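You operate a simulated robot arm through the tools that you are given. There is no shell and no other tool. Be economical: measure what you need, move in short steps, check, and stop when the job is done.

You are at the controls of a simulated robot arm. One attempt, no reset.

Task
Let the basin out, rinse the scrubbing brush under the cold tap and lay it back.
Fine: open the plug first; the cold lever ends off. Set down upright: scrubbing brush.

It is judged by the outcome, as a careful person would: the job done as asked, and still so three seconds after it is handed in. It fails if anything else is knocked over, pushed out of place, dropped, spilled or broken.

Robot
A 7-joint arm with a two-finger parallel gripper, fixed in place. Base frame: the origin is at the foot of the arm, x ahead of it, y to its left, z up. Readings come in mm, degrees, newtons and seconds.
Its first joint turns from -166.0 to 166.0 degrees. Payload 4.4 kg.
The tool frame sits at the grasp point between the pads (the TCP): z along the fingers, y along the line on which they close. The tips reach 23 mm beyond it. The gripper opens to 94 mm. The fingers are 38 mm wide and 10 mm thick; the gripper's body (54 by 96 mm) begins 39 mm behind the TCP.
Orientation is that of the tool frame in the base frame, as a unit quaternion [w, x, y, z]. With the fingers straight down and closing along the base's y, the tool's x points along the base's -x, its y along +y and its z along -z.

Tools
- The arm moves only by the tool apply_moves. Its argument "commands" is a list that holds one entry, the list of rows, each a list of 7 numbers: the shift along the base's x, y, z in units of 200 mm (1.0 is 200 mm), then the turn, a rotation vector about the base's x, y, z in units of 60 degrees (1.0 is 60 degrees), then the opening in per cent of the stroke, from 0 (shut) to 100 (fully open). In form: [[[x, y, z, ax, ay, az, jaw], ...]]. A call has 1 to 10 rows; each row is the pose to reach, as a shift and turn from the pose commanded when the call began. A call with a number of a shift or a turn outside -1 to 1 is refused whole. Rows are played at 5 a second. More than 50 mm and 8.6 degrees between two rows, or a gripper value outside its range, and nothing of the call is played. A pose out of reach is approached as far as the arm can. The call stops where the force on the tool passes 70 N (or 10 N more than at its start, if that is more) or the arm is blocked; 0.2 s more then pass. The fingers move at their own pace (about 72 mm/s each) and stop on an object; they squeeze with about 20 N. The grip force told is the motor's: it shows also when the fingers shut on nothing. Time passes only in rows, and 0.2 s behind the last, so rows that repeat a pose let the fingers close. It gives the time, the measured TCP pose, the force on the tool (base axes), the opening and the grip force at its end, in the units of the frame above (readings bear some noise), with the torque about the TCP (base axes, N m) and any sound that the robot's microphone picked up.
- Cameras (640 x 400 px; columns grow to the right, rows downward): "scene" is fixed at [50.1, -499.7, 1610.7]; the picture's right is [0.81, -0.58, 0.00], its down [-0.39, -0.55, -0.74] and it looks along [0.43, 0.60, -0.67] (base axes); focal length 318 px, centre (320, 200). "wrist" rides on the gripper at [87, 16, -75] in the tool frame; the picture's right is [-0.18, 0.98, 0.00], its down [-0.58, -0.11, -0.81] and it looks along [-0.79, -0.15, 0.59] (tool axes); focal length 243 px, centre (320, 200). There is no depth. A picture from a camera that has moved, and an enlarged one, comes with that camera's place and axes in the base frame and with its lens.
- get_image(camera): a new picture of that camera. No time passes.
- close_up(camera, box): a new picture of the part [left, top, right, bottom] of that camera's present view, enlarged. No time passes.
- job_done(): hands the job in; it is judged then, once.

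Go step by step. Nothing tells you positions but the pictures and the camera data: compare them with the known pose of the tool, close in by small moves and look again before you grip or let go. The budget is 120 turns and 76 pictures, counting those below and the enlarged ones. Unless the task says otherwise, let go and move clear before handing in, and close with one line.

The tools are called as a command line: name --argument value ..., lists and objects as JSON in quotes. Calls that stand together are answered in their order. apply_moves: Moves the arm, as the interface text tells. Its arguments: {"type":"object","properties":{"commands":{"type":"array"}},"required":["commands"]} The other tools are called the same way: get_image (camera) takes a picture; close_up (camera, box) takes an enlarged picture of a part of a camera's view; job_done () hands the job in.

At the start:

```text
time_s: 0.0
ee_pos: [829.5, 101.3, 1142.0]
tcp_rot: [0.0, 0.0, 1.0, 0.0]
contact_force: [-0.8, 0.4, 0.3]
moment: [0.05, 0.0, 0.03]
finger_gap: 93.8
finger_force: 0.0
```

scene: 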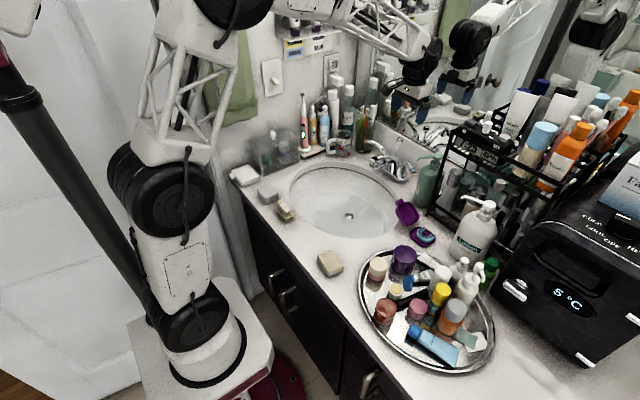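
wrist: 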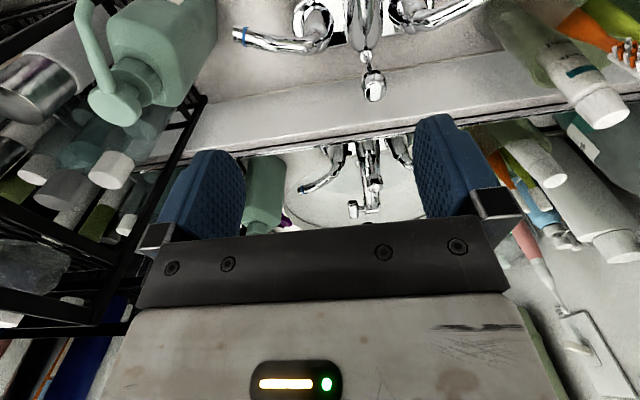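

I see a washbasin in a countertop with a faucet, levers and several small items; I need closer views to find the brush, the plug control and the cold lever.

close_up --camera "scene" --box '[220, 120, 460, 270]'

close_up --camera "scene" --box '[310, 110, 430, 185]'

close_up --camera "scene" --box '[340, 180, 500, 280]'

```text
2.67 times, centred on (340, 195) of scene
camera zoom: at [50.1, -499.7, 1610.7], right [0.81, -0.58, 0.0], down [-0.39, -0.55, -0.74], along [0.43, 0.6, -0.67], focal length 847 px, centre (267, 213)
```

zoom: 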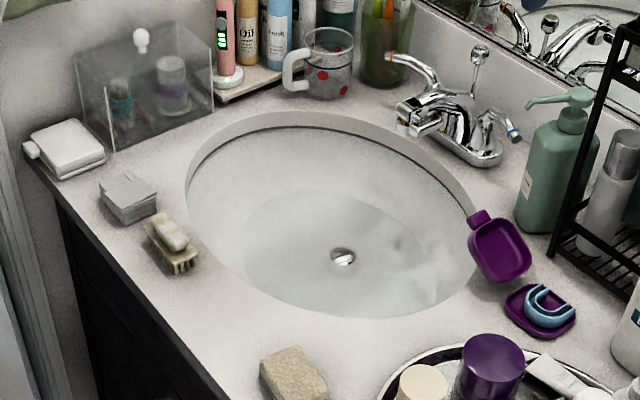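

```text
5.33 times, centred on (370, 148) of scene
camera zoom: at [50.1, -499.7, 1610.7], right [0.81, -0.58, 0.0], down [-0.39, -0.55, -0.74], along [0.43, 0.6, -0.67], focal length 1695 px, centre (53, 480)
```

zoom: 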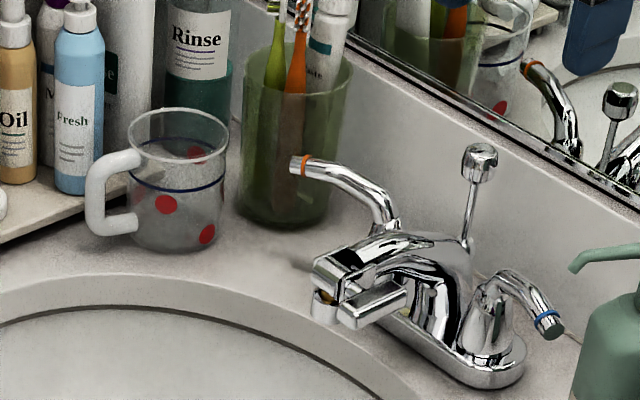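

```text
4.00 times, centred on (420, 230) of scene
camera zoom: at [50.1, -499.7, 1610.7], right [0.81, -0.58, 0.0], down [-0.39, -0.55, -0.74], along [0.43, 0.6, -0.67], focal length 1271 px, centre (-80, 80)
```

zoom: 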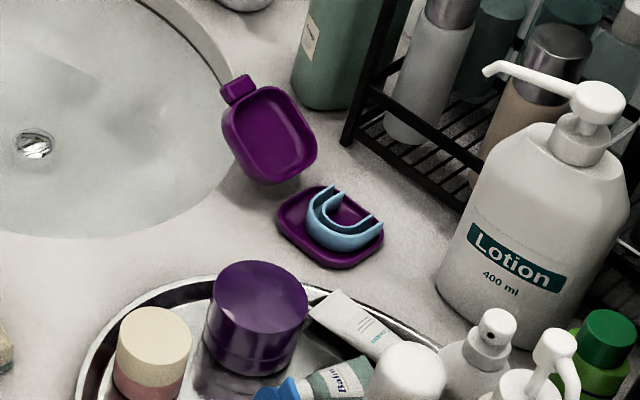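

The sink is full, the lift-rod knob behind the spout is at about (864,142,1004) and the cold (blue) lever's tip is near (820,26,954). I take the pale wooden piece at the front left of the basin to be the brush. I'll pull back for a better look from the wrist.

apply_moves --commands '[[[-0.24, 0, 0, 0, 0, 0, 100], [-0.48, 0, 0, 0, 0, 0, 100], [-0.72, 0, 0, 0, 0, 0, 100], [-0.96, 0, 0, 0, 0, 0, 100]]]'

get_image --camera "wrist"

```text
time_s: 1.0
ee_pos: [638.9, 105.3, 1140.5]
tcp_rot: [0.0, 0.0, 1.0, 0.0]
contact_force: [0.8, 0.9, -0.2]
moment: [0.0, -0.02, 0.0]
finger_gap: 93.9
finger_force: 0.0
```

```text
70 pictures are left
camera wrist: at [551.4, 122.5, 1214.9], right [0.18, 0.98, 0.0], down [0.58, -0.11, 0.81], along [0.79, -0.15, -0.59], focal length 243 px, centre (320, 200)
```

wrist: 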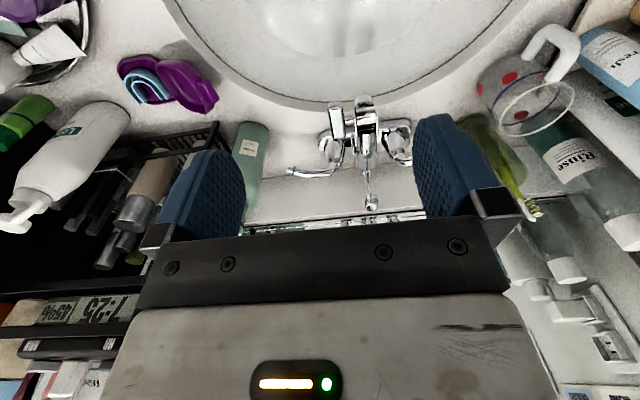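

The faucet is in clear view now; I'll enlarge it and step back once more for the brush later.

close_up --camera "wrist" --box '[270, 80, 430, 220]'

```text
2.86 times, centred on (350, 150) of wrist
camera zoom: at [551.4, 122.5, 1214.9], right [0.18, 0.98, 0.0], down [0.58, -0.11, 0.81], along [0.79, -0.15, -0.59], focal length 693 px, centre (234, 343)
```

zoom: 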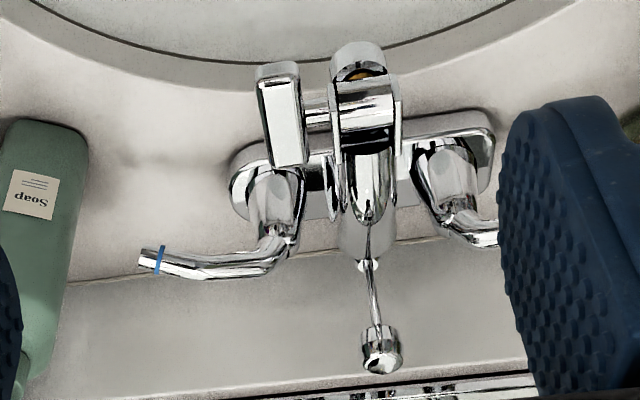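

The lift rod stands up behind the spout, so the plug is shut; I'll close the fingers, go above the knob and check before pressing.

apply_moves --commands '[[[0.2, 0.05, 0, 0, 0, 0, 0], [0.4, 0.1, 0, 0, 0, 0, 0], [0.6, 0.15, 0, 0, 0, 0, 0], [0.8, 0.2, 0, 0, 0, 0, 0], [1.0, 0.2, 0, 0, 0, 0, 0], [1.0, 0.2, -0.2, 0, 0, 0, 0]]]'

get_image --camera "wrist"

close_up --camera "scene" --box '[330, 60, 490, 160]'

```text
time_s: 2.4
ee_pos: [837.7, 143.9, 1106.5]
tcp_rot: [0.001, 0.0, 1.0, 0.0]
contact_force: [0.5, 0.7, -0.2]
moment: [-0.01, -0.01, 0.03]
finger_gap: 0.0
finger_force: 20.3
```

```text
68 pictures are left
camera wrist: at [749.7, 159.9, 1180.6], right [0.18, 0.98, 0.0], down [0.58, -0.11, 0.81], along [0.79, -0.15, -0.59], focal length 243 px, centre (320, 200)
```

wrist: 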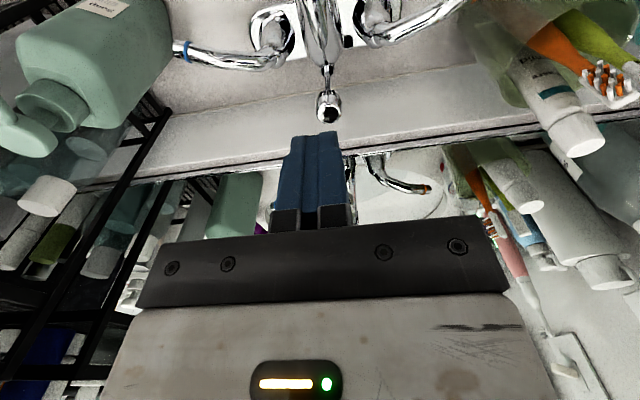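

```text
4.00 times, centred on (410, 110) of scene
camera zoom: at [50.1, -499.7, 1610.7], right [0.81, -0.58, 0.0], down [-0.39, -0.55, -0.74], along [0.43, 0.6, -0.67], focal length 1271 px, centre (-40, 560)
```

zoom: 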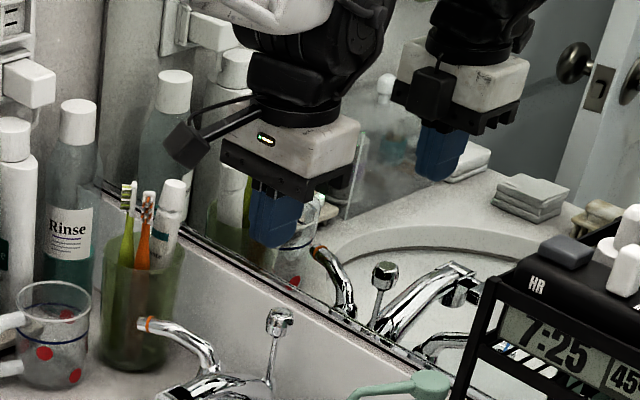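

The knob lies about 24 mm ahead of the fingers, in line in y. I'll move over it and press down in steps.

apply_moves --commands '[[[0.11, 0.01, 0, 0, 0, 0, 0], [0.11, 0.01, -0.15, 0, 0, 0, 0], [0.11, 0.01, -0.25, 0, 0, 0, 0], [0.11, 0.01, -0.3, 0, 0, 0, 0], [0.11, 0.01, -0.35, 0, 0, 0, 0], [0.11, 0.01, -0.4, 0, 0, 0, 0]]]'

close_up --camera "scene" --box '[350, 100, 470, 175]'

```text
time_s: 3.8
ee_pos: [859.8, 143.8, 1022.1]
tcp_rot: [0.0, -0.001, 1.0, 0.001]
contact_force: [0.2, -0.6, -0.9]
moment: [-0.01, 0.03, -0.04]
finger_gap: 0.0
finger_force: 19.9
```

```text
5.33 times, centred on (410, 138) of scene
camera zoom: at [50.1, -499.7, 1610.7], right [0.81, -0.58, 0.0], down [-0.39, -0.55, -0.74], along [0.43, 0.6, -0.67], focal length 1695 px, centre (-160, 533)
```

zoom: 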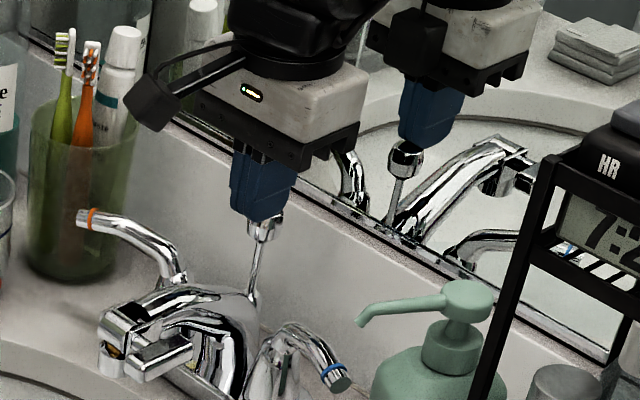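

The finger tips are right at the knob with no force yet. I'll press on down.

apply_moves --commands '[[[0, 0, -0.04, 0, 0, 0, 0], [0, 0, -0.08, 0, 0, 0, 0], [0, 0, -0.12, 0, 0, 0, 0], [0, 0, -0.16, 0, 0, 0, 0]]]'

close_up --camera "scene" --box '[320, 110, 480, 230]'

```text
time_s: 4.8
ee_pos: [860.3, 144.0, 992.7]
tcp_rot: [0.003, 0.0, 1.0, -0.001]
contact_force: [-13.9, -1.8, 39.3]
moment: [-0.04, -0.01, -0.04]
finger_gap: 0.0
finger_force: 19.9
```

```text
3.33 times, centred on (400, 170) of scene
camera zoom: at [50.1, -499.7, 1610.7], right [0.81, -0.58, 0.0], down [-0.39, -0.55, -0.74], along [0.43, 0.6, -0.67], focal length 1059 px, centre (53, 300)
```

zoom: 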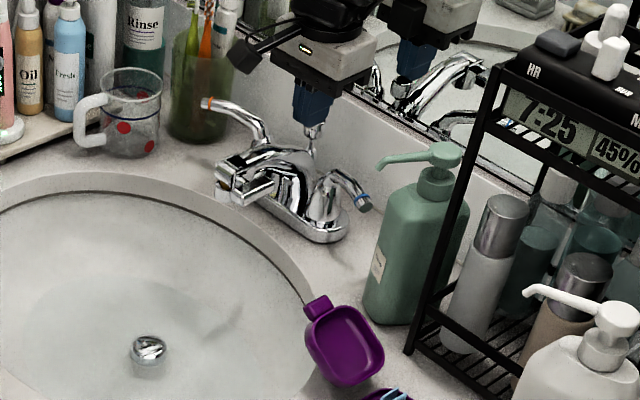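

The plug now looks raised and the rod is at its stop. I'll back off and check that it stays.

apply_moves --commands '[[[0, 0, 0.1, 0, 0, 0, 0], [0, 0, 0.3, 0, 0, 0, 0], [0, 0, 0.5, 0, 0, 0, 0], [-0.25, 0, 0.65, 0, 0, 0, 0], [-0.5, 0, 0.75, 0, 0, 0, 100], [-0.75, 0, 0.75, 0, 0, 0, 100], [-1, 0, 0.75, 0, 0, 0, 100]]]'

close_up --camera "scene" --box '[270, 110, 430, 240]'

get_image --camera "wrist"

```text
refused: row 4 steps farther than a row can; nothing moved
```

```text
3.08 times, centred on (350, 175) of scene
camera zoom: at [50.1, -499.7, 1610.7], right [0.81, -0.58, 0.0], down [-0.39, -0.55, -0.74], along [0.43, 0.6, -0.67], focal length 978 px, centre (228, 277)
```

zoom: 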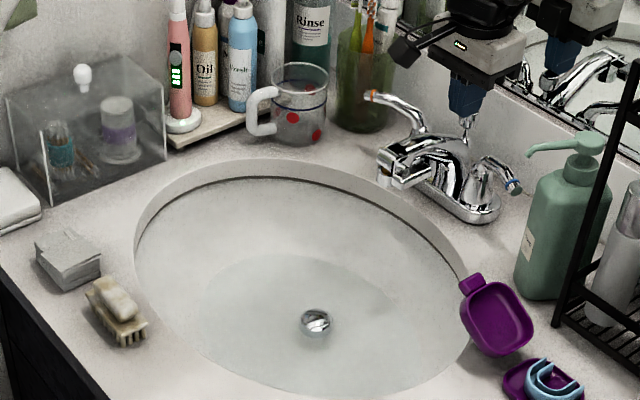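

```text
63 pictures are left
camera wrist: at [771.7, 160.4, 1067.8], right [0.18, 0.98, 0.0], down [0.58, -0.11, 0.81], along [0.8, -0.15, -0.59], focal length 243 px, centre (320, 200)
```

wrist: 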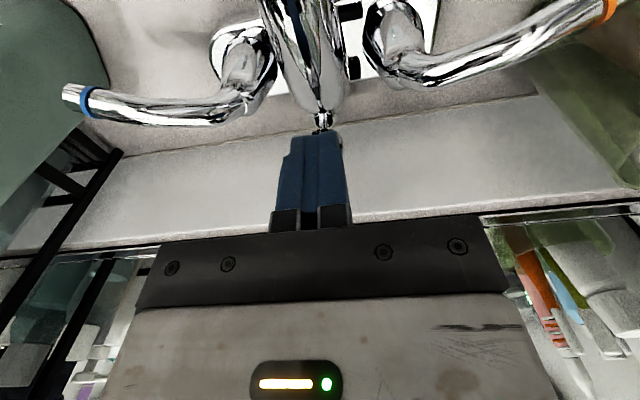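

One row was too long a step. I'll redo the retreat, going towards the brush side, and look at both candidate objects.

apply_moves --commands '[[[0, 0, 0.1, 0, 0, 0, 0], [0, 0, 0.3, 0, 0, 0, 0], [0, 0, 0.5, 0, 0, 0, 0], [-0.2, 0, 0.6, 0, 0, 0, 0], [-0.4, 0, 0.7, 0, 0, 0, 100], [-0.6, 0, 0.75, 0, 0, 0, 100], [-0.8, 0, 0.75, 0, 0, 0, 100], [-1, 0, 0.75, 0, 0, 0, 100]]]'

close_up --camera "scene" --box '[260, 180, 380, 280]'

```text
time_s: 6.6
ee_pos: [662.3, 141.2, 1138.4]
tcp_rot: [0.0, 0.0, 1.0, 0.0]
contact_force: [-0.6, 0.5, 0.1]
moment: [-0.01, 0.0, 0.0]
finger_gap: 94.1
finger_force: 0.0
```

```text
4.00 times, centred on (320, 230) of scene
camera zoom: at [50.1, -499.7, 1610.7], right [0.81, -0.58, 0.0], down [-0.39, -0.55, -0.74], along [0.43, 0.6, -0.67], focal length 1271 px, centre (320, 80)
```

zoom: 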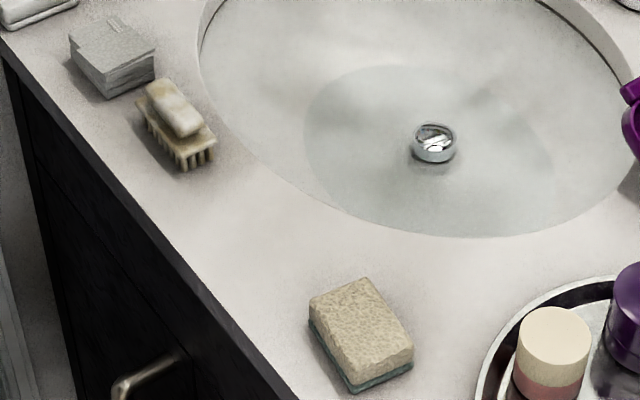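

The brush is the wooden one with bristles down and a handle on top (the other is a sponge), and the plug is standing open. Next I open the cold lever with closed fingers from behind; first I go above it, near y=62.

apply_moves --commands '[[[0.2, -0.1, 0, 0, 0, 0, 0], [0.4, -0.2, 0, 0, 0, 0, 0], [0.6, -0.3, 0, 0, 0, 0, 0], [0.8, -0.4, 0, 0, 0, 0, 0], [1.0, -0.4, 0, 0, 0, 0, 0], [1.0, -0.4, -0.2, 0, 0, 0, 0], [1.0, -0.4, -0.4, 0, 0, 0, 0]]]'

get_image --camera "wrist"

close_up --camera "scene" --box '[330, 90, 490, 190]'

```text
time_s: 8.2
ee_pos: [862.2, 66.5, 1061.5]
tcp_rot: [0.001, 0.0, 1.0, 0.0]
contact_force: [0.5, 0.0, 0.7]
moment: [0.02, 0.0, 0.01]
finger_gap: 0.3
finger_force: 20.5
```

```text
61 pictures are left
camera wrist: at [773.6, 81.8, 1135.4], right [0.18, 0.98, 0.0], down [0.58, -0.11, 0.81], along [0.79, -0.15, -0.59], focal length 243 px, centre (320, 200)
```

wrist: 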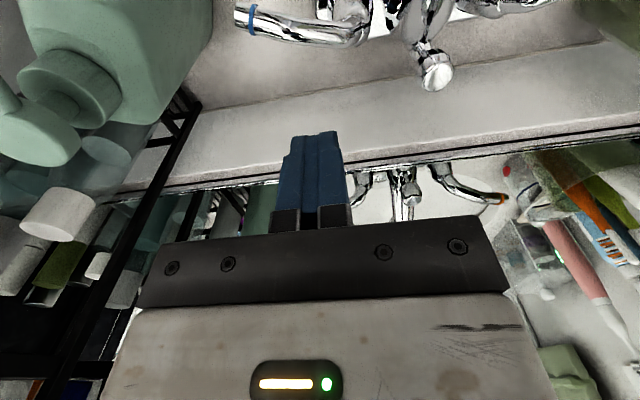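

```text
4.00 times, centred on (410, 140) of scene
camera zoom: at [50.1, -499.7, 1610.7], right [0.81, -0.58, 0.0], down [-0.39, -0.55, -0.74], along [0.43, 0.6, -0.67], focal length 1271 px, centre (-40, 440)
```

zoom: 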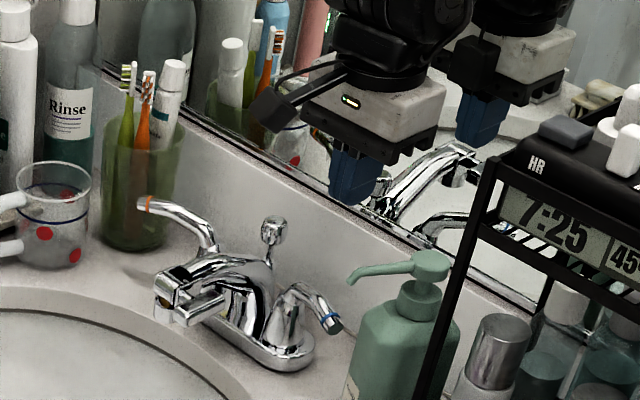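

The lever's back edge at y≈62 is near x=839 and the mirror plane is near x=934. I'll shift to x≈868 and lower the closed fingers behind the lever.

apply_moves --commands '[[[0.03, -0.01, 0, 0, 0, 0, 0], [0.03, -0.01, -0.2, 0, 0, 0, 0], [0.03, -0.01, -0.35, 0, 0, 0, 0], [0.03, -0.01, -0.45, 0, 0, 0, 0], [0.03, -0.01, -0.51, 0, 0, 0, 0]]]'

get_image --camera "wrist"

close_up --camera "scene" --box '[350, 110, 470, 185]'

```text
time_s: 9.4
ee_pos: [866.2, 62.2, 956.0]
tcp_rot: [0.0, 0.0, 1.0, 0.0]
contact_force: [0.1, 0.2, 0.0]
moment: [0.0, 0.01, -0.01]
finger_gap: 0.3
finger_force: 20.2
```

```text
59 pictures are left
camera wrist: at [777.9, 78.5, 1030.4], right [0.18, 0.98, 0.0], down [0.58, -0.11, 0.81], along [0.79, -0.15, -0.59], focal length 243 px, centre (320, 200)
```

wrist: 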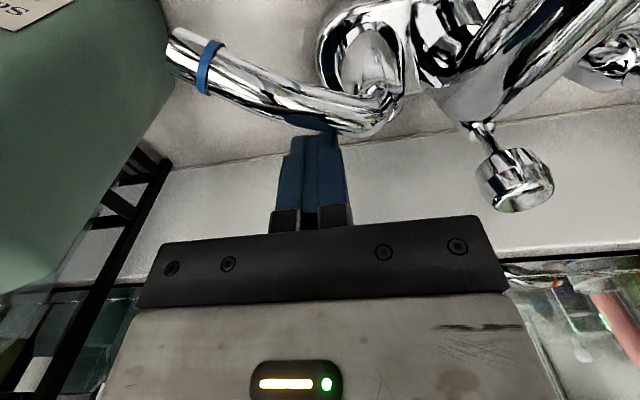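

```text
5.33 times, centred on (410, 148) of scene
camera zoom: at [50.1, -499.7, 1610.7], right [0.81, -0.58, 0.0], down [-0.39, -0.55, -0.74], along [0.43, 0.6, -0.67], focal length 1695 px, centre (-160, 480)
```

zoom: 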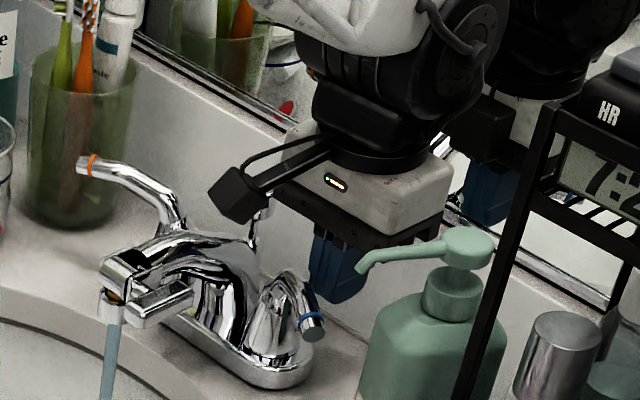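

Water is already running: the descending fingers have swung the lever towards the front, so that's the opening direction. I'll push it a little further for a full flow.

apply_moves --commands '[[[-0.05, 0, 0, 0, 0, 0, 0], [-0.1, 0, 0, 0, 0, 0, 0], [-0.13, 0, 0, 0, 0, 0, 0]]]'

close_up --camera "scene" --box '[310, 120, 450, 220]'

```text
time_s: 10.2
ee_pos: [840.6, 62.6, 957.3]
tcp_rot: [0.001, -0.001, 1.0, 0.0]
contact_force: [2.3, -1.2, 4.2]
moment: [0.04, 0.05, -0.05]
finger_gap: 0.1
finger_force: 20.4
```

```text
4.00 times, centred on (380, 170) of scene
camera zoom: at [50.1, -499.7, 1610.7], right [0.81, -0.58, 0.0], down [-0.39, -0.55, -0.74], along [0.43, 0.6, -0.67], focal length 1271 px, centre (80, 320)
```

zoom: 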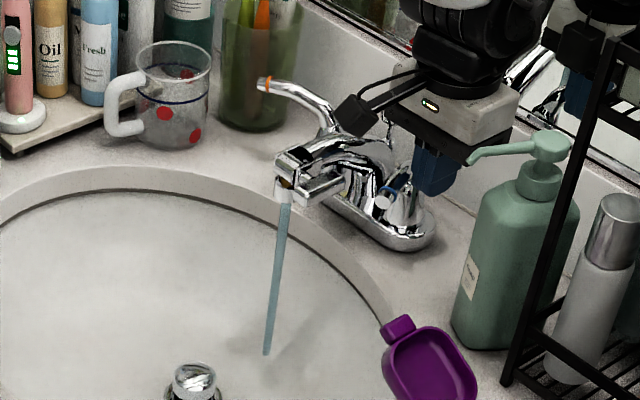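

A good stream runs from the spout, outlet near (737,144,924). I'll lift clear and travel back towards the brush.

apply_moves --commands '[[[0.05, 0, 0, 0, 0, 0, 0], [0.05, 0, 0.2, 0, 0, 0, 0], [0.05, 0, 0.4, 0, 0, 0, 0], [0.05, 0, 0.6, 0, 0, 0, 0], [0.03, 0.0, 0.75, 0, 0, 0, 0], [-0.2, 0.05, 0.75, 0, 0, 0, 0], [-0.4, 0.1, 0.75, 0, 0, 0, 0], [-0.6, 0.2, 0.75, 0, 0, 0, 50], [-0.8, 0.3, 0.75, 0, 0, 0, 100], [-1.0, 0.4, 0.75, 0, 0, 0, 100]]]'

apply_moves --commands '[[[-0.22, 0, 0, 0, 0, 0, 100], [-0.44, 0, 0, 0, 0, 0, 100], [-0.66, 0, 0, 0, 0, 0, 100], [-0.88, 0, 0, 0, 0, 0, 100], [-1.0, 0, 0, 0, 0, 0, 100]]]'

apply_moves --commands '[[[-0.22, 0, 0, 0, 0, 0, 100], [-0.44, 0, 0, 0, 0, 0, 100], [-0.5, 0, 0, 0, 0, 0, 100]]]'

get_image --camera "wrist"

get_image --camera "scene"

```text
time_s: 12.4
ee_pos: [634.6, 139.6, 1106.2]
tcp_rot: [0.0, 0.0, 1.0, 0.0]
contact_force: [-0.7, -0.1, 0.1]
moment: [0.01, 0.04, 0.0]
finger_gap: 93.9
finger_force: 0.2
```

```text
time_s: 13.6
ee_pos: [437.1, 142.9, 1109.0]
tcp_rot: [0.0, 0.0, 1.0, 0.001]
contact_force: [0.2, 0.7, 0.1]
moment: [-0.02, -0.02, 0.03]
finger_gap: 94.1
finger_force: 0.1
```

```text
time_s: 14.4
ee_pos: [340.8, 139.3, 1106.7]
tcp_rot: [0.0, 0.0, 1.0, 0.0]
contact_force: [-0.1, 0.7, -0.1]
moment: [0.01, -0.01, 0.04]
finger_gap: 94.1
finger_force: 0.1
```

```text
56 pictures are left
camera wrist: at [253.4, 155.5, 1180.2], right [0.18, 0.98, 0.0], down [0.58, -0.11, 0.81], along [0.79, -0.15, -0.59], focal length 243 px, centre (320, 200)
```

wrist: 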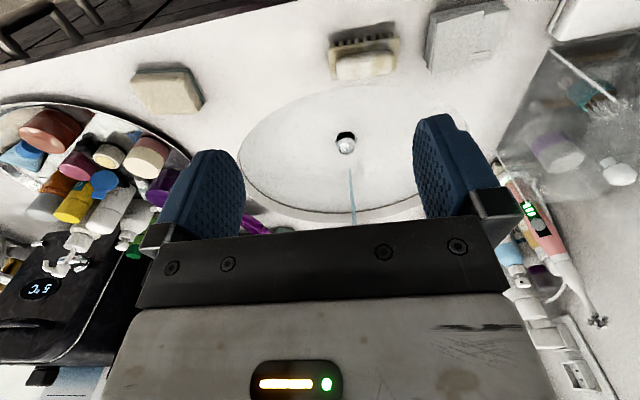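

```text
55 pictures are left
```

scene: 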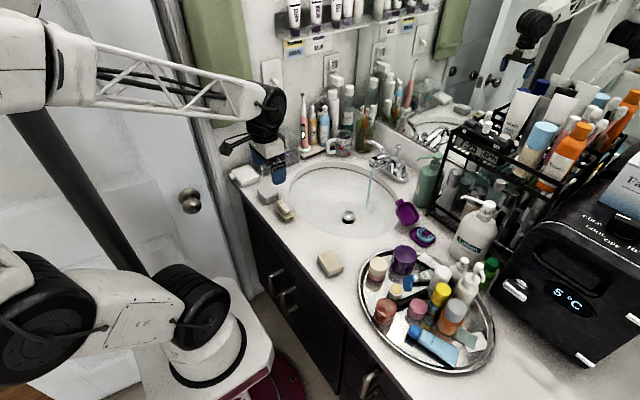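

The basin has drained and the stream runs. Now a close look at the brush.

close_up --camera "wrist" --box '[300, 0, 460, 100]'

close_up --camera "scene" --box '[250, 180, 330, 230]'

```text
4.00 times, centred on (380, 50) of wrist
camera zoom: at [253.4, 155.5, 1180.2], right [0.18, 0.98, 0.0], down [0.58, -0.11, 0.81], along [0.79, -0.15, -0.59], focal length 970 px, centre (80, 800)
```

zoom: 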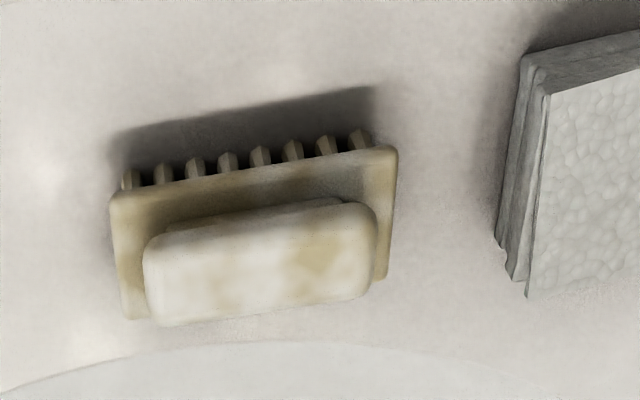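

```text
8.00 times, centred on (290, 205) of scene
camera zoom: at [50.1, -499.7, 1610.7], right [0.81, -0.58, 0.0], down [-0.39, -0.55, -0.74], along [0.43, 0.6, -0.67], focal length 2542 px, centre (560, 160)
```

zoom: 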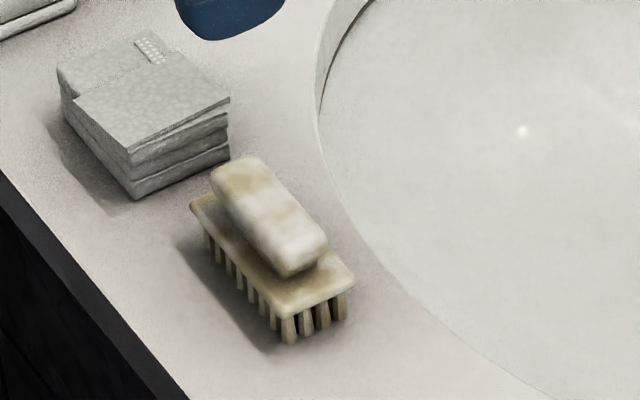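

The brush lies with its long side along y, centred at about (391,182), roughly 78 mm long and 36 wide, top near z 903, with the counter near z 861. It fits endwise between the open fingers (94 mm), leaving its middle free for the stream, so I'll go over it and look again.

apply_moves --commands '[[[0.13, 0.1, 0, 0, 0, 0, 100], [0.26, 0.205, 0, 0, 0, 0, 100], [0.26, 0.205, -0.2, 0, 0, 0, 100], [0.26, 0.205, -0.4, 0, 0, 0, 100], [0.26, 0.205, -0.6, 0, 0, 0, 100], [0.26, 0.205, -0.7, 0, 0, 0, 100]]]'

get_image --camera "wrist"

close_up --camera "scene" --box '[230, 150, 350, 230]'

```text
time_s: 15.8
ee_pos: [393.3, 179.9, 968.5]
tcp_rot: [0.0, -0.001, 1.0, 0.0]
contact_force: [0.4, -0.4, 0.6]
moment: [0.02, 0.0, 0.0]
finger_gap: 93.7
finger_force: 0.1
```

```text
52 pictures are left
camera wrist: at [305.9, 195.9, 1041.6], right [0.18, 0.98, 0.0], down [0.58, -0.11, 0.81], along [0.79, -0.15, -0.59], focal length 243 px, centre (320, 200)
```

wrist: 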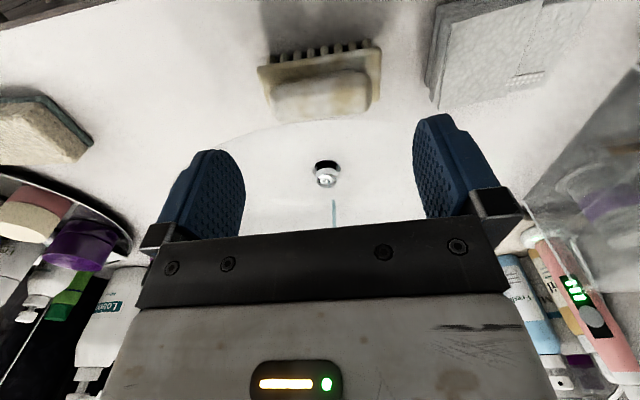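

```text
5.00 times, centred on (290, 190) of scene
camera zoom: at [50.1, -499.7, 1610.7], right [0.81, -0.58, 0.0], down [-0.39, -0.55, -0.74], along [0.43, 0.6, -0.67], focal length 1589 px, centre (470, 250)
```

zoom: 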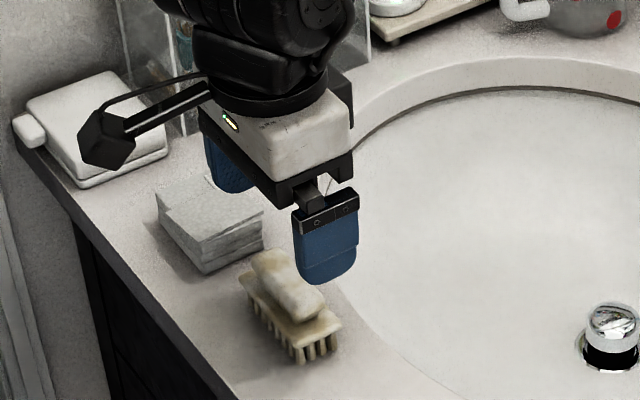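

Relative to the gripper the brush centre is about 2 mm back and 1 mm to +y. I'll descend with the fingers straddling its ends.

apply_moves --commands '[[[-0.008, 0.006, -0.1, 0, 0, 0, 100], [-0.008, 0.006, -0.2, 0, 0, 0, 100], [-0.008, 0.006, -0.28, 0, 0, 0, 100]]]'

get_image --camera "wrist"

close_up --camera "scene" --box '[240, 170, 336, 230]'

```text
time_s: 16.6
ee_pos: [392.4, 184.1, 910.6]
tcp_rot: [0.0, 0.0, 1.0, 0.0]
contact_force: [-0.2, 0.5, -0.3]
moment: [0.01, 0.0, -0.01]
finger_gap: 94.0
finger_force: 0.1
```

```text
50 pictures are left
camera wrist: at [303.8, 199.3, 985.1], right [0.18, 0.98, 0.0], down [0.58, -0.11, 0.81], along [0.79, -0.15, -0.59], focal length 243 px, centre (320, 200)
```

wrist: 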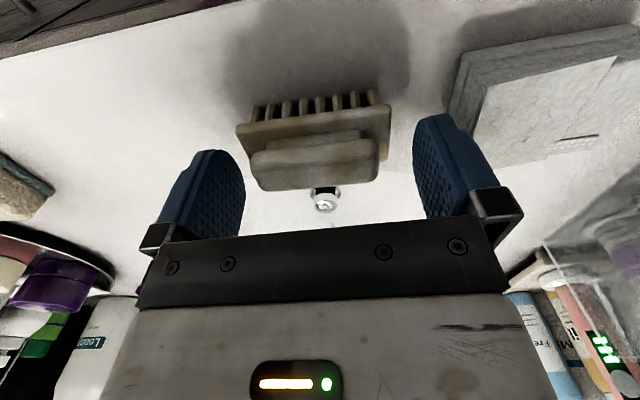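

```text
6.67 times, centred on (288, 200) of scene
camera zoom: at [50.1, -499.7, 1610.7], right [0.81, -0.58, 0.0], down [-0.39, -0.55, -0.74], along [0.43, 0.6, -0.67], focal length 2119 px, centre (533, 200)
```

zoom: 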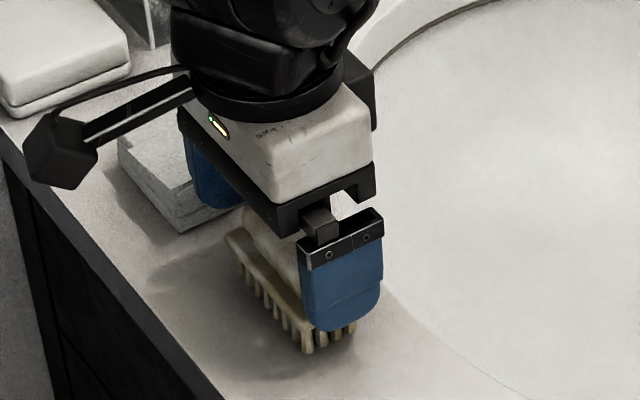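

The ends sit centred between the fingers. I'll lower the last 18 mm and close.

apply_moves --commands '[[[0, 0, -0.05, 0, 0, 0, 100], [0, 0, -0.09, 0, 0, 0, 100], [0, 0, -0.09, 0, 0, 0, 75], [0, 0, -0.09, 0, 0, 0, 60], [0, 0, -0.09, 0, 0, 0, 60], [0, 0, -0.09, 0, 0, 0, 60]]]'

get_image --camera "wrist"

```text
time_s: 18.0
ee_pos: [391.6, 182.1, 892.3]
tcp_rot: [0.0, 0.0, 1.0, 0.001]
contact_force: [0.0, 0.5, 0.3]
moment: [-0.02, -0.04, -0.02]
finger_gap: 79.1
finger_force: 20.1
```

```text
48 pictures are left
camera wrist: at [303.1, 199.5, 967.4], right [0.18, 0.98, 0.0], down [0.58, -0.11, 0.81], along [0.79, -0.15, -0.59], focal length 243 px, centre (320, 200)
```

wrist: 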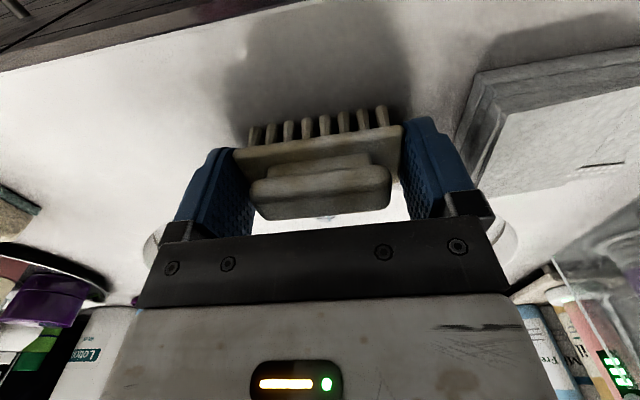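

The brush is held (gap 79 mm, 20 N). I'll lift it and carry it over the basin.

apply_moves --commands '[[[0, 0, 0.1, 0, 0, 0, 60], [0, 0, 0.3, 0, 0, 0, 60], [0, 0, 0.5, 0, 0, 0, 60], [0.15, -0.04, 0.6, 0, 0, 0, 60], [0.35, -0.08, 0.6, 0, 0, 0, 60], [0.55, -0.12, 0.6, 0, 0, 0, 60], [0.75, -0.16, 0.6, 0, 0, 0, 60], [0.95, -0.2, 0.6, 0, 0, 0, 60]]]'

get_image --camera "scene"

```text
time_s: 19.8
ee_pos: [579.0, 144.6, 1013.5]
tcp_rot: [0.0, -0.001, 1.0, 0.0]
contact_force: [0.2, 0.6, -0.7]
moment: [-0.03, -0.04, 0.01]
finger_gap: 79.5
finger_force: 19.6
```

```text
47 pictures are left
```

scene: 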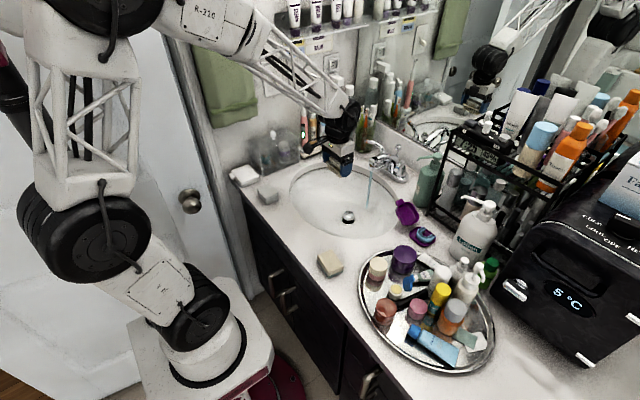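

Brush is over the basin. Now I tilt the gripper forward about 60° so that the arm stays clear of the spout.

apply_moves --commands '[[[0, 0, 0, 0, -0.12, 0, 60], [0, 0, 0, 0, -0.24, 0, 60], [0, 0, 0, 0, -0.36, 0, 60], [0, 0, 0, 0, -0.48, 0, 60], [0, 0, 0, 0, -0.6, 0, 60], [0, 0, 0, 0, -0.72, 0, 60], [0, 0, 0, 0, -0.84, 0, 60], [0, 0, 0, 0, -0.95, 0, 60]]]'

get_image --camera "wrist"

close_up --camera "scene" --box '[270, 80, 430, 200]'

```text
time_s: 21.8
ee_pos: [585.7, 145.9, 906.1]
tcp_rot: [0.4, -0.015, 0.916, -0.026]
contact_force: [0.6, 0.0, -0.1]
moment: [0.04, 0.01, -0.02]
finger_gap: 79.1
finger_force: 20.0
stopped in row 8: the arm was blocked; the commanded pose is now the measured one
```

```text
46 pictures are left
camera wrist: at [471.5, 160.4, 893.0], right [0.12, 0.99, 0.07], down [-0.2, -0.05, 0.98], along [0.97, -0.13, 0.19], focal length 243 px, centre (320, 200)
```

wrist: 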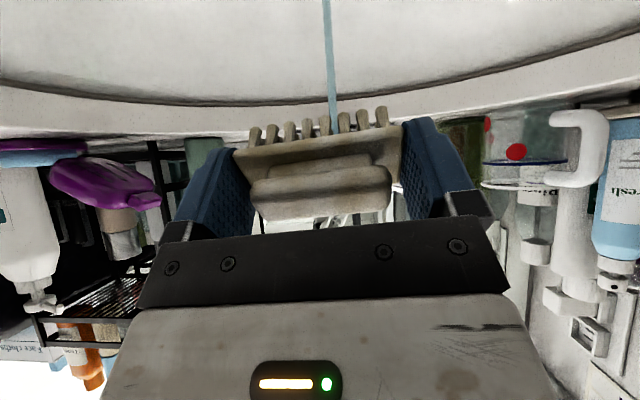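

```text
3.33 times, centred on (350, 140) of scene
camera zoom: at [50.1, -499.7, 1610.7], right [0.81, -0.58, 0.0], down [-0.39, -0.55, -0.74], along [0.43, 0.6, -0.67], focal length 1059 px, centre (220, 400)
```

zoom: 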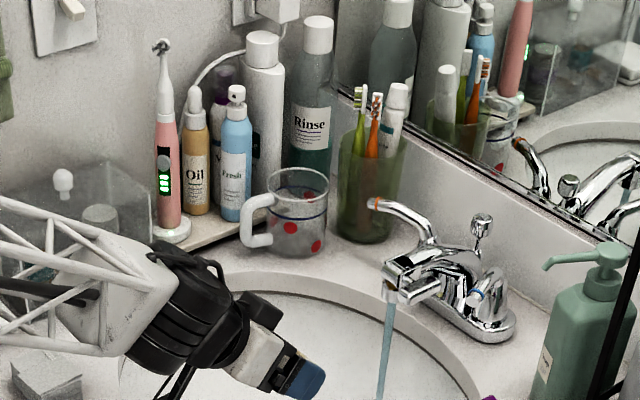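

The arm couldn't hold that tilt; it stopped at about 47° and sank to z 906. I'll check that nothing is being touched.

get_image --camera "scene"

```text
44 pictures are left
```

scene: 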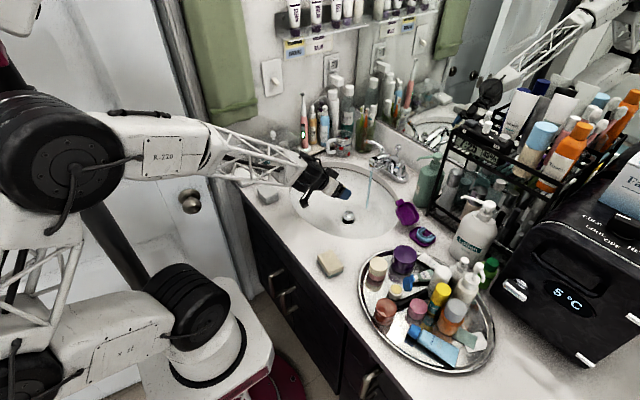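

Nothing is touched, and the 47° tilt is enough. I'll relax it slightly and bring the brush lower and forward in steps towards the stream at about (738,145).

apply_moves --commands '[[[0, 0, 0, 0, 0.06, 0, 60], [0.15, 0, -0.1, 0, 0.06, 0, 60], [0.3, 0, -0.2, 0, 0.06, 0, 60], [0.4, 0, -0.3, 0, 0.06, 0, 60]]]'

get_image --camera "wrist"

close_up --camera "scene" --box '[270, 110, 430, 230]'

```text
time_s: 22.8
ee_pos: [668.8, 145.0, 847.2]
tcp_rot: [0.372, -0.015, 0.928, -0.026]
contact_force: [0.6, -0.2, -0.8]
moment: [0.0, 0.04, 0.02]
finger_gap: 79.4
finger_force: 19.9
```

```text
43 pictures are left
camera wrist: at [552.7, 159.9, 840.4], right [0.12, 0.99, 0.07], down [-0.13, -0.05, 0.99], along [0.98, -0.13, 0.13], focal length 243 px, centre (320, 200)
```

wrist: 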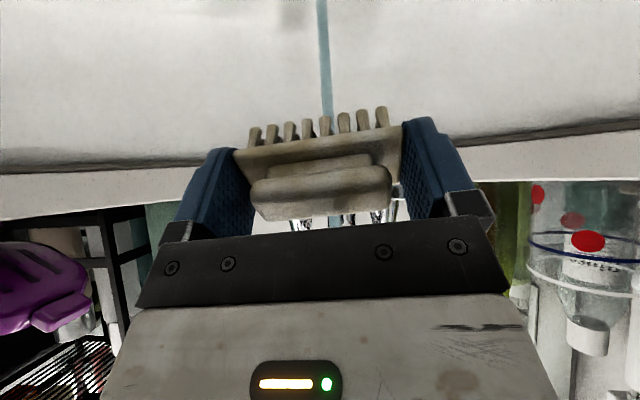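

```text
3.33 times, centred on (350, 170) of scene
camera zoom: at [50.1, -499.7, 1610.7], right [0.81, -0.58, 0.0], down [-0.39, -0.55, -0.74], along [0.43, 0.6, -0.67], focal length 1059 px, centre (220, 300)
```

zoom: 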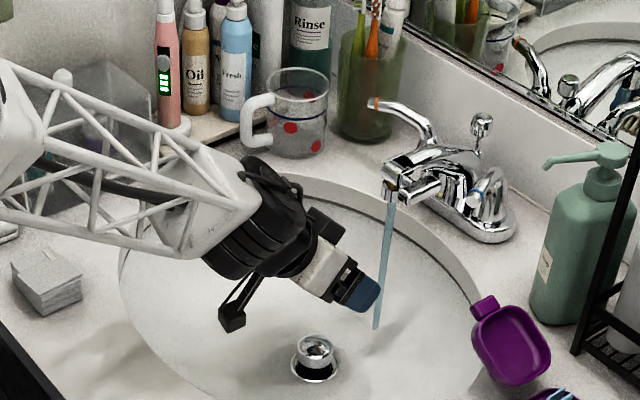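

Clear so far; the stream is just ahead of the bristles. I'll move forward to bring the brush into it.

apply_moves --commands '[[[0.1, 0, 0, 0, 0, 0, 60], [0.19, 0, 0, 0, 0, 0, 60]]]'

get_image --camera "wrist"

close_up --camera "scene" --box '[310, 120, 430, 220]'

```text
time_s: 23.4
ee_pos: [703.5, 146.2, 846.3]
tcp_rot: [0.372, -0.016, 0.928, -0.025]
contact_force: [0.8, 0.6, -0.8]
moment: [0.0, 0.02, -0.03]
finger_gap: 79.1
finger_force: 19.8
```

```text
41 pictures are left
camera wrist: at [588.7, 160.6, 838.8], right [0.12, 0.99, 0.07], down [-0.13, -0.05, 0.99], along [0.98, -0.13, 0.13], focal length 243 px, centre (320, 200)
```

wrist: 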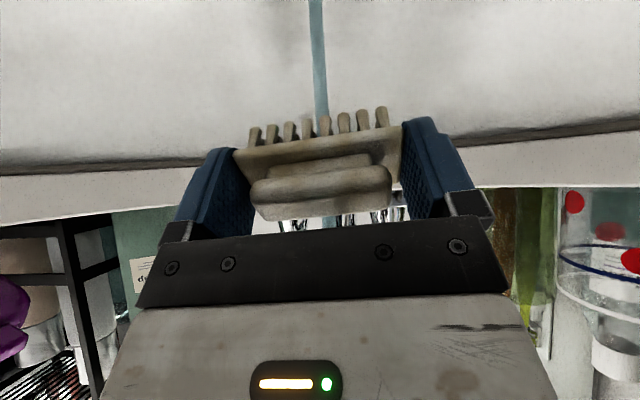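

```text
4.00 times, centred on (370, 170) of scene
camera zoom: at [50.1, -499.7, 1610.7], right [0.81, -0.58, 0.0], down [-0.39, -0.55, -0.74], along [0.43, 0.6, -0.67], focal length 1271 px, centre (120, 320)
```

zoom: 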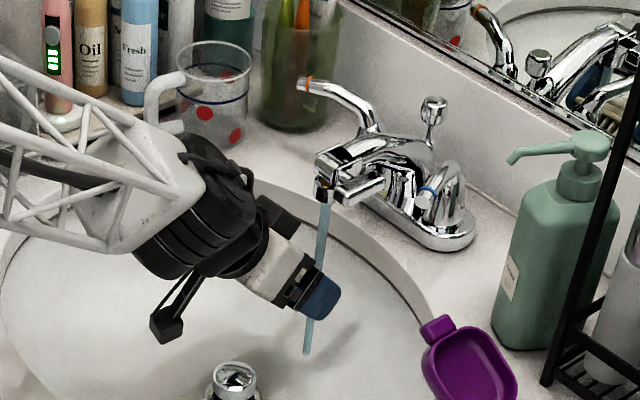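

The stream still passes just beyond the bristles. A bit further forward.

apply_moves --commands '[[[0.04, 0, 0, 0, 0, 0, 60], [0.08, 0, 0, 0, 0, 0, 60]]]'

get_image --camera "wrist"

close_up --camera "scene" --box '[310, 120, 430, 220]'

```text
time_s: 24.0
ee_pos: [720.4, 146.9, 846.7]
tcp_rot: [0.371, -0.015, 0.928, -0.026]
contact_force: [-0.3, 0.3, -0.5]
moment: [0.02, 0.0, 0.01]
finger_gap: 79.3
finger_force: 19.5
```

```text
39 pictures are left
camera wrist: at [605.3, 161.3, 840.3], right [0.12, 0.99, 0.07], down [-0.13, -0.05, 0.99], along [0.98, -0.13, 0.13], focal length 243 px, centre (320, 200)
```

wrist: 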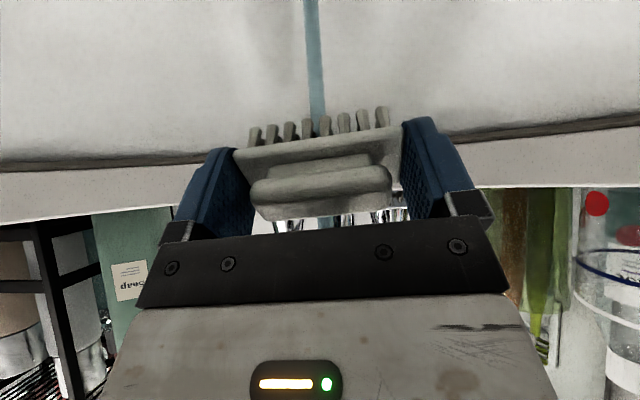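

```text
4.00 times, centred on (370, 170) of scene
camera zoom: at [50.1, -499.7, 1610.7], right [0.81, -0.58, 0.0], down [-0.39, -0.55, -0.74], along [0.43, 0.6, -0.67], focal length 1271 px, centre (120, 320)
```

zoom: 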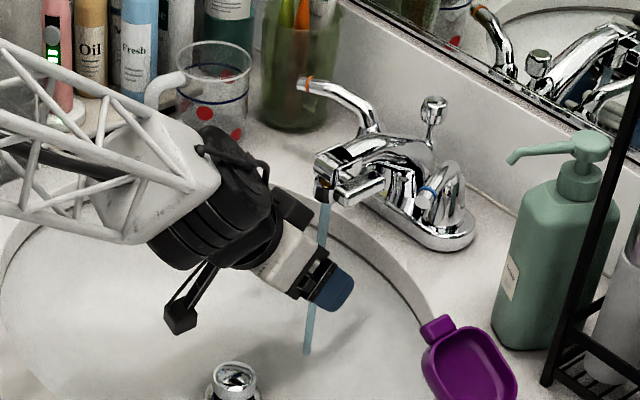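

The brush has turned greyer, so it's getting wet. I'll hold it and sweep it gently through the stream.

apply_moves --commands '[[[0.02, 0, 0, 0, 0, 0, 60], [0.04, 0, 0, 0, 0, 0, 60], [0.04, 0.06, 0, 0, 0, 0, 60], [0.04, 0.1, 0, 0, 0, 0, 60], [0.02, 0.1, 0, 0, 0, 0, 60], [0.02, 0.0, 0, 0, 0, 0, 60], [0.02, -0.1, 0, 0, 0, 0, 60], [0.04, -0.1, 0, 0, 0, 0, 60], [0.04, -0.05, 0, 0, 0, 0, 60], [0.04, 0, 0, 0, 0, 0, 60]]]'

apply_moves --commands '[[[0, 0, 0, 0, 0, 0, 60], [0, 0, 0, 0, 0, 0, 60], [0, 0, 0, 0, 0, 0, 60], [-0.02, 0, 0, 0, 0, 0, 60], [-0.04, 0, 0, 0, 0, 0, 60], [-0.06, 0, 0, 0, 0, 0, 60], [-0.06, 0.05, 0, 0, 0, 0, 60], [-0.06, -0.05, 0, 0, 0, 0, 60], [-0.04, 0, 0, 0, 0, 0, 60], [0, 0, 0, 0, 0, 0, 60]]]'

get_image --camera "wrist"

close_up --camera "scene" --box '[310, 120, 430, 220]'

```text
time_s: 26.2
ee_pos: [730.4, 143.3, 848.5]
tcp_rot: [0.37, -0.015, 0.929, -0.027]
contact_force: [-0.1, 0.4, 0.4]
moment: [0.02, 0.0, -0.01]
finger_gap: 79.3
finger_force: 19.7
```

```text
time_s: 28.4
ee_pos: [728.6, 146.2, 846.9]
tcp_rot: [0.371, -0.016, 0.928, -0.026]
contact_force: [0.1, -0.2, -0.2]
moment: [-0.03, -0.01, 0.01]
finger_gap: 79.0
finger_force: 19.4
```

```text
37 pictures are left
camera wrist: at [614.3, 160.8, 840.7], right [0.12, 0.99, 0.07], down [-0.13, -0.05, 0.99], along [0.98, -0.13, 0.13], focal length 243 px, centre (320, 200)
```

wrist: 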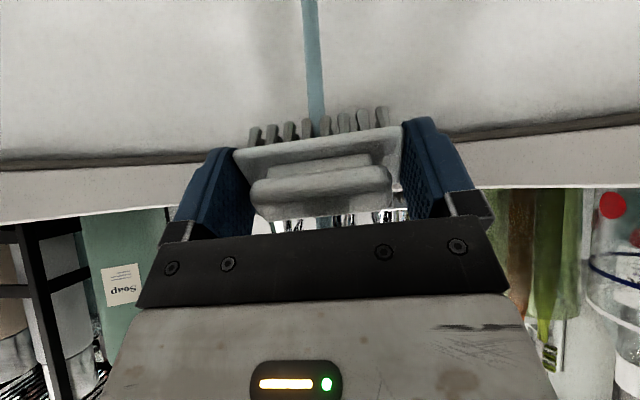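

```text
4.00 times, centred on (370, 170) of scene
camera zoom: at [50.1, -499.7, 1610.7], right [0.81, -0.58, 0.0], down [-0.39, -0.55, -0.74], along [0.43, 0.6, -0.67], focal length 1271 px, centre (120, 320)
```

zoom: 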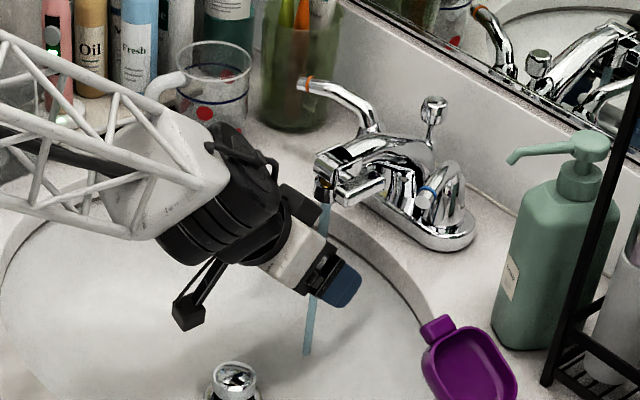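

The brush has gone from stained tan to nearly clean grey. I'll rinse a little longer and check.

apply_moves --commands '[[[0.02, 0, 0, 0, 0, 0, 60], [0.02, 0.08, 0, 0, 0, 0, 60], [0.0, 0.08, 0, 0, 0, 0, 60], [-0.03, 0.04, 0, 0, 0, 0, 60], [-0.03, -0.06, 0, 0, 0, 0, 60], [0.0, -0.08, 0, 0, 0, 0, 60], [0.02, -0.06, 0, 0, 0, 0, 60], [0.0, 0, 0, 0, 0, 0, 60], [-0.03, 0, 0, 0, 0, 0, 60], [-0.03, 0, 0, 0, 0, 0, 60]]]'

close_up --camera "wrist" --box '[220, 90, 420, 230]'

```text
time_s: 30.6
ee_pos: [720.6, 146.1, 847.8]
tcp_rot: [0.371, -0.016, 0.928, -0.025]
contact_force: [0.4, 0.3, -0.1]
moment: [-0.01, 0.03, -0.03]
finger_gap: 79.1
finger_force: 19.9
```

```text
2.86 times, centred on (320, 160) of wrist
camera zoom: at [606.1, 160.7, 840.9], right [0.12, 0.99, 0.07], down [-0.13, -0.05, 0.99], along [0.98, -0.13, 0.13], focal length 693 px, centre (320, 314)
```

zoom: 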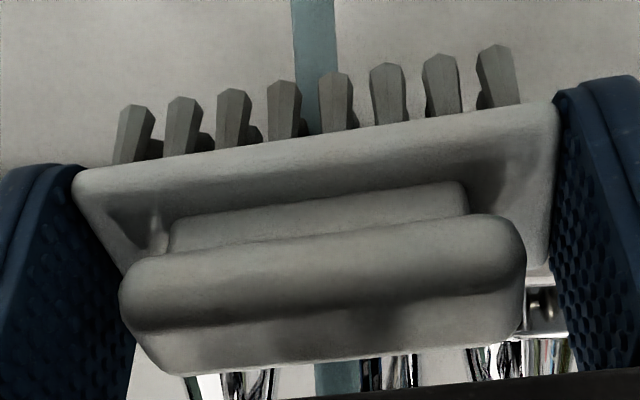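

The brush is clean. I'll back out of the stream, rise over the basin and turn the gripper upright again.

apply_moves --commands '[[[-0.15, 0, 0, 0, 0, 0, 60], [-0.3, 0, 0.05, 0, 0, 0, 60], [-0.45, 0, 0.15, 0, 0, 0, 60], [-0.55, 0, 0.3, 0, 0, 0, 60]]]'

apply_moves --commands '[[[0, 0, 0.1, 0.006, 0.09, -0.004, 60], [0, 0, 0.2, 0.012, 0.18, -0.008, 60], [0, 0, 0.3, 0.018, 0.27, -0.012, 60], [0, 0, 0.4, 0.024, 0.36, -0.016, 60], [0, 0, 0.5, 0.03, 0.45, -0.02, 60], [0, 0, 0.5, 0.036, 0.54, -0.024, 60], [0, 0, 0.5, 0.042, 0.63, -0.028, 60], [0, 0, 0.5, 0.049, 0.726, -0.031, 60], [0, 0, 0.5, 0.049, 0.726, -0.031, 60]]]'

get_image --camera "scene"

```text
time_s: 31.6
ee_pos: [612.8, 148.4, 905.6]
tcp_rot: [0.372, -0.014, 0.928, -0.027]
contact_force: [0.3, 0.0, -0.2]
moment: [-0.02, 0.01, -0.03]
finger_gap: 79.1
finger_force: 19.9
```

```text
time_s: 33.6
ee_pos: [613.8, 145.3, 1007.4]
tcp_rot: [0.0, 0.0, 1.0, -0.001]
contact_force: [-0.2, -0.2, -1.0]
moment: [0.02, -0.01, 0.0]
finger_gap: 79.4
finger_force: 20.0
```

```text
34 pictures are left
```

scene: 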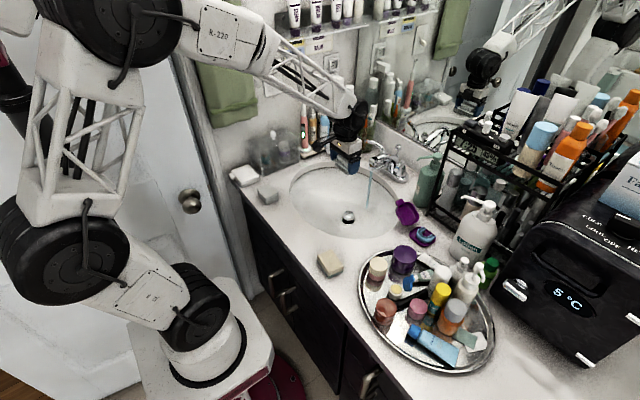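

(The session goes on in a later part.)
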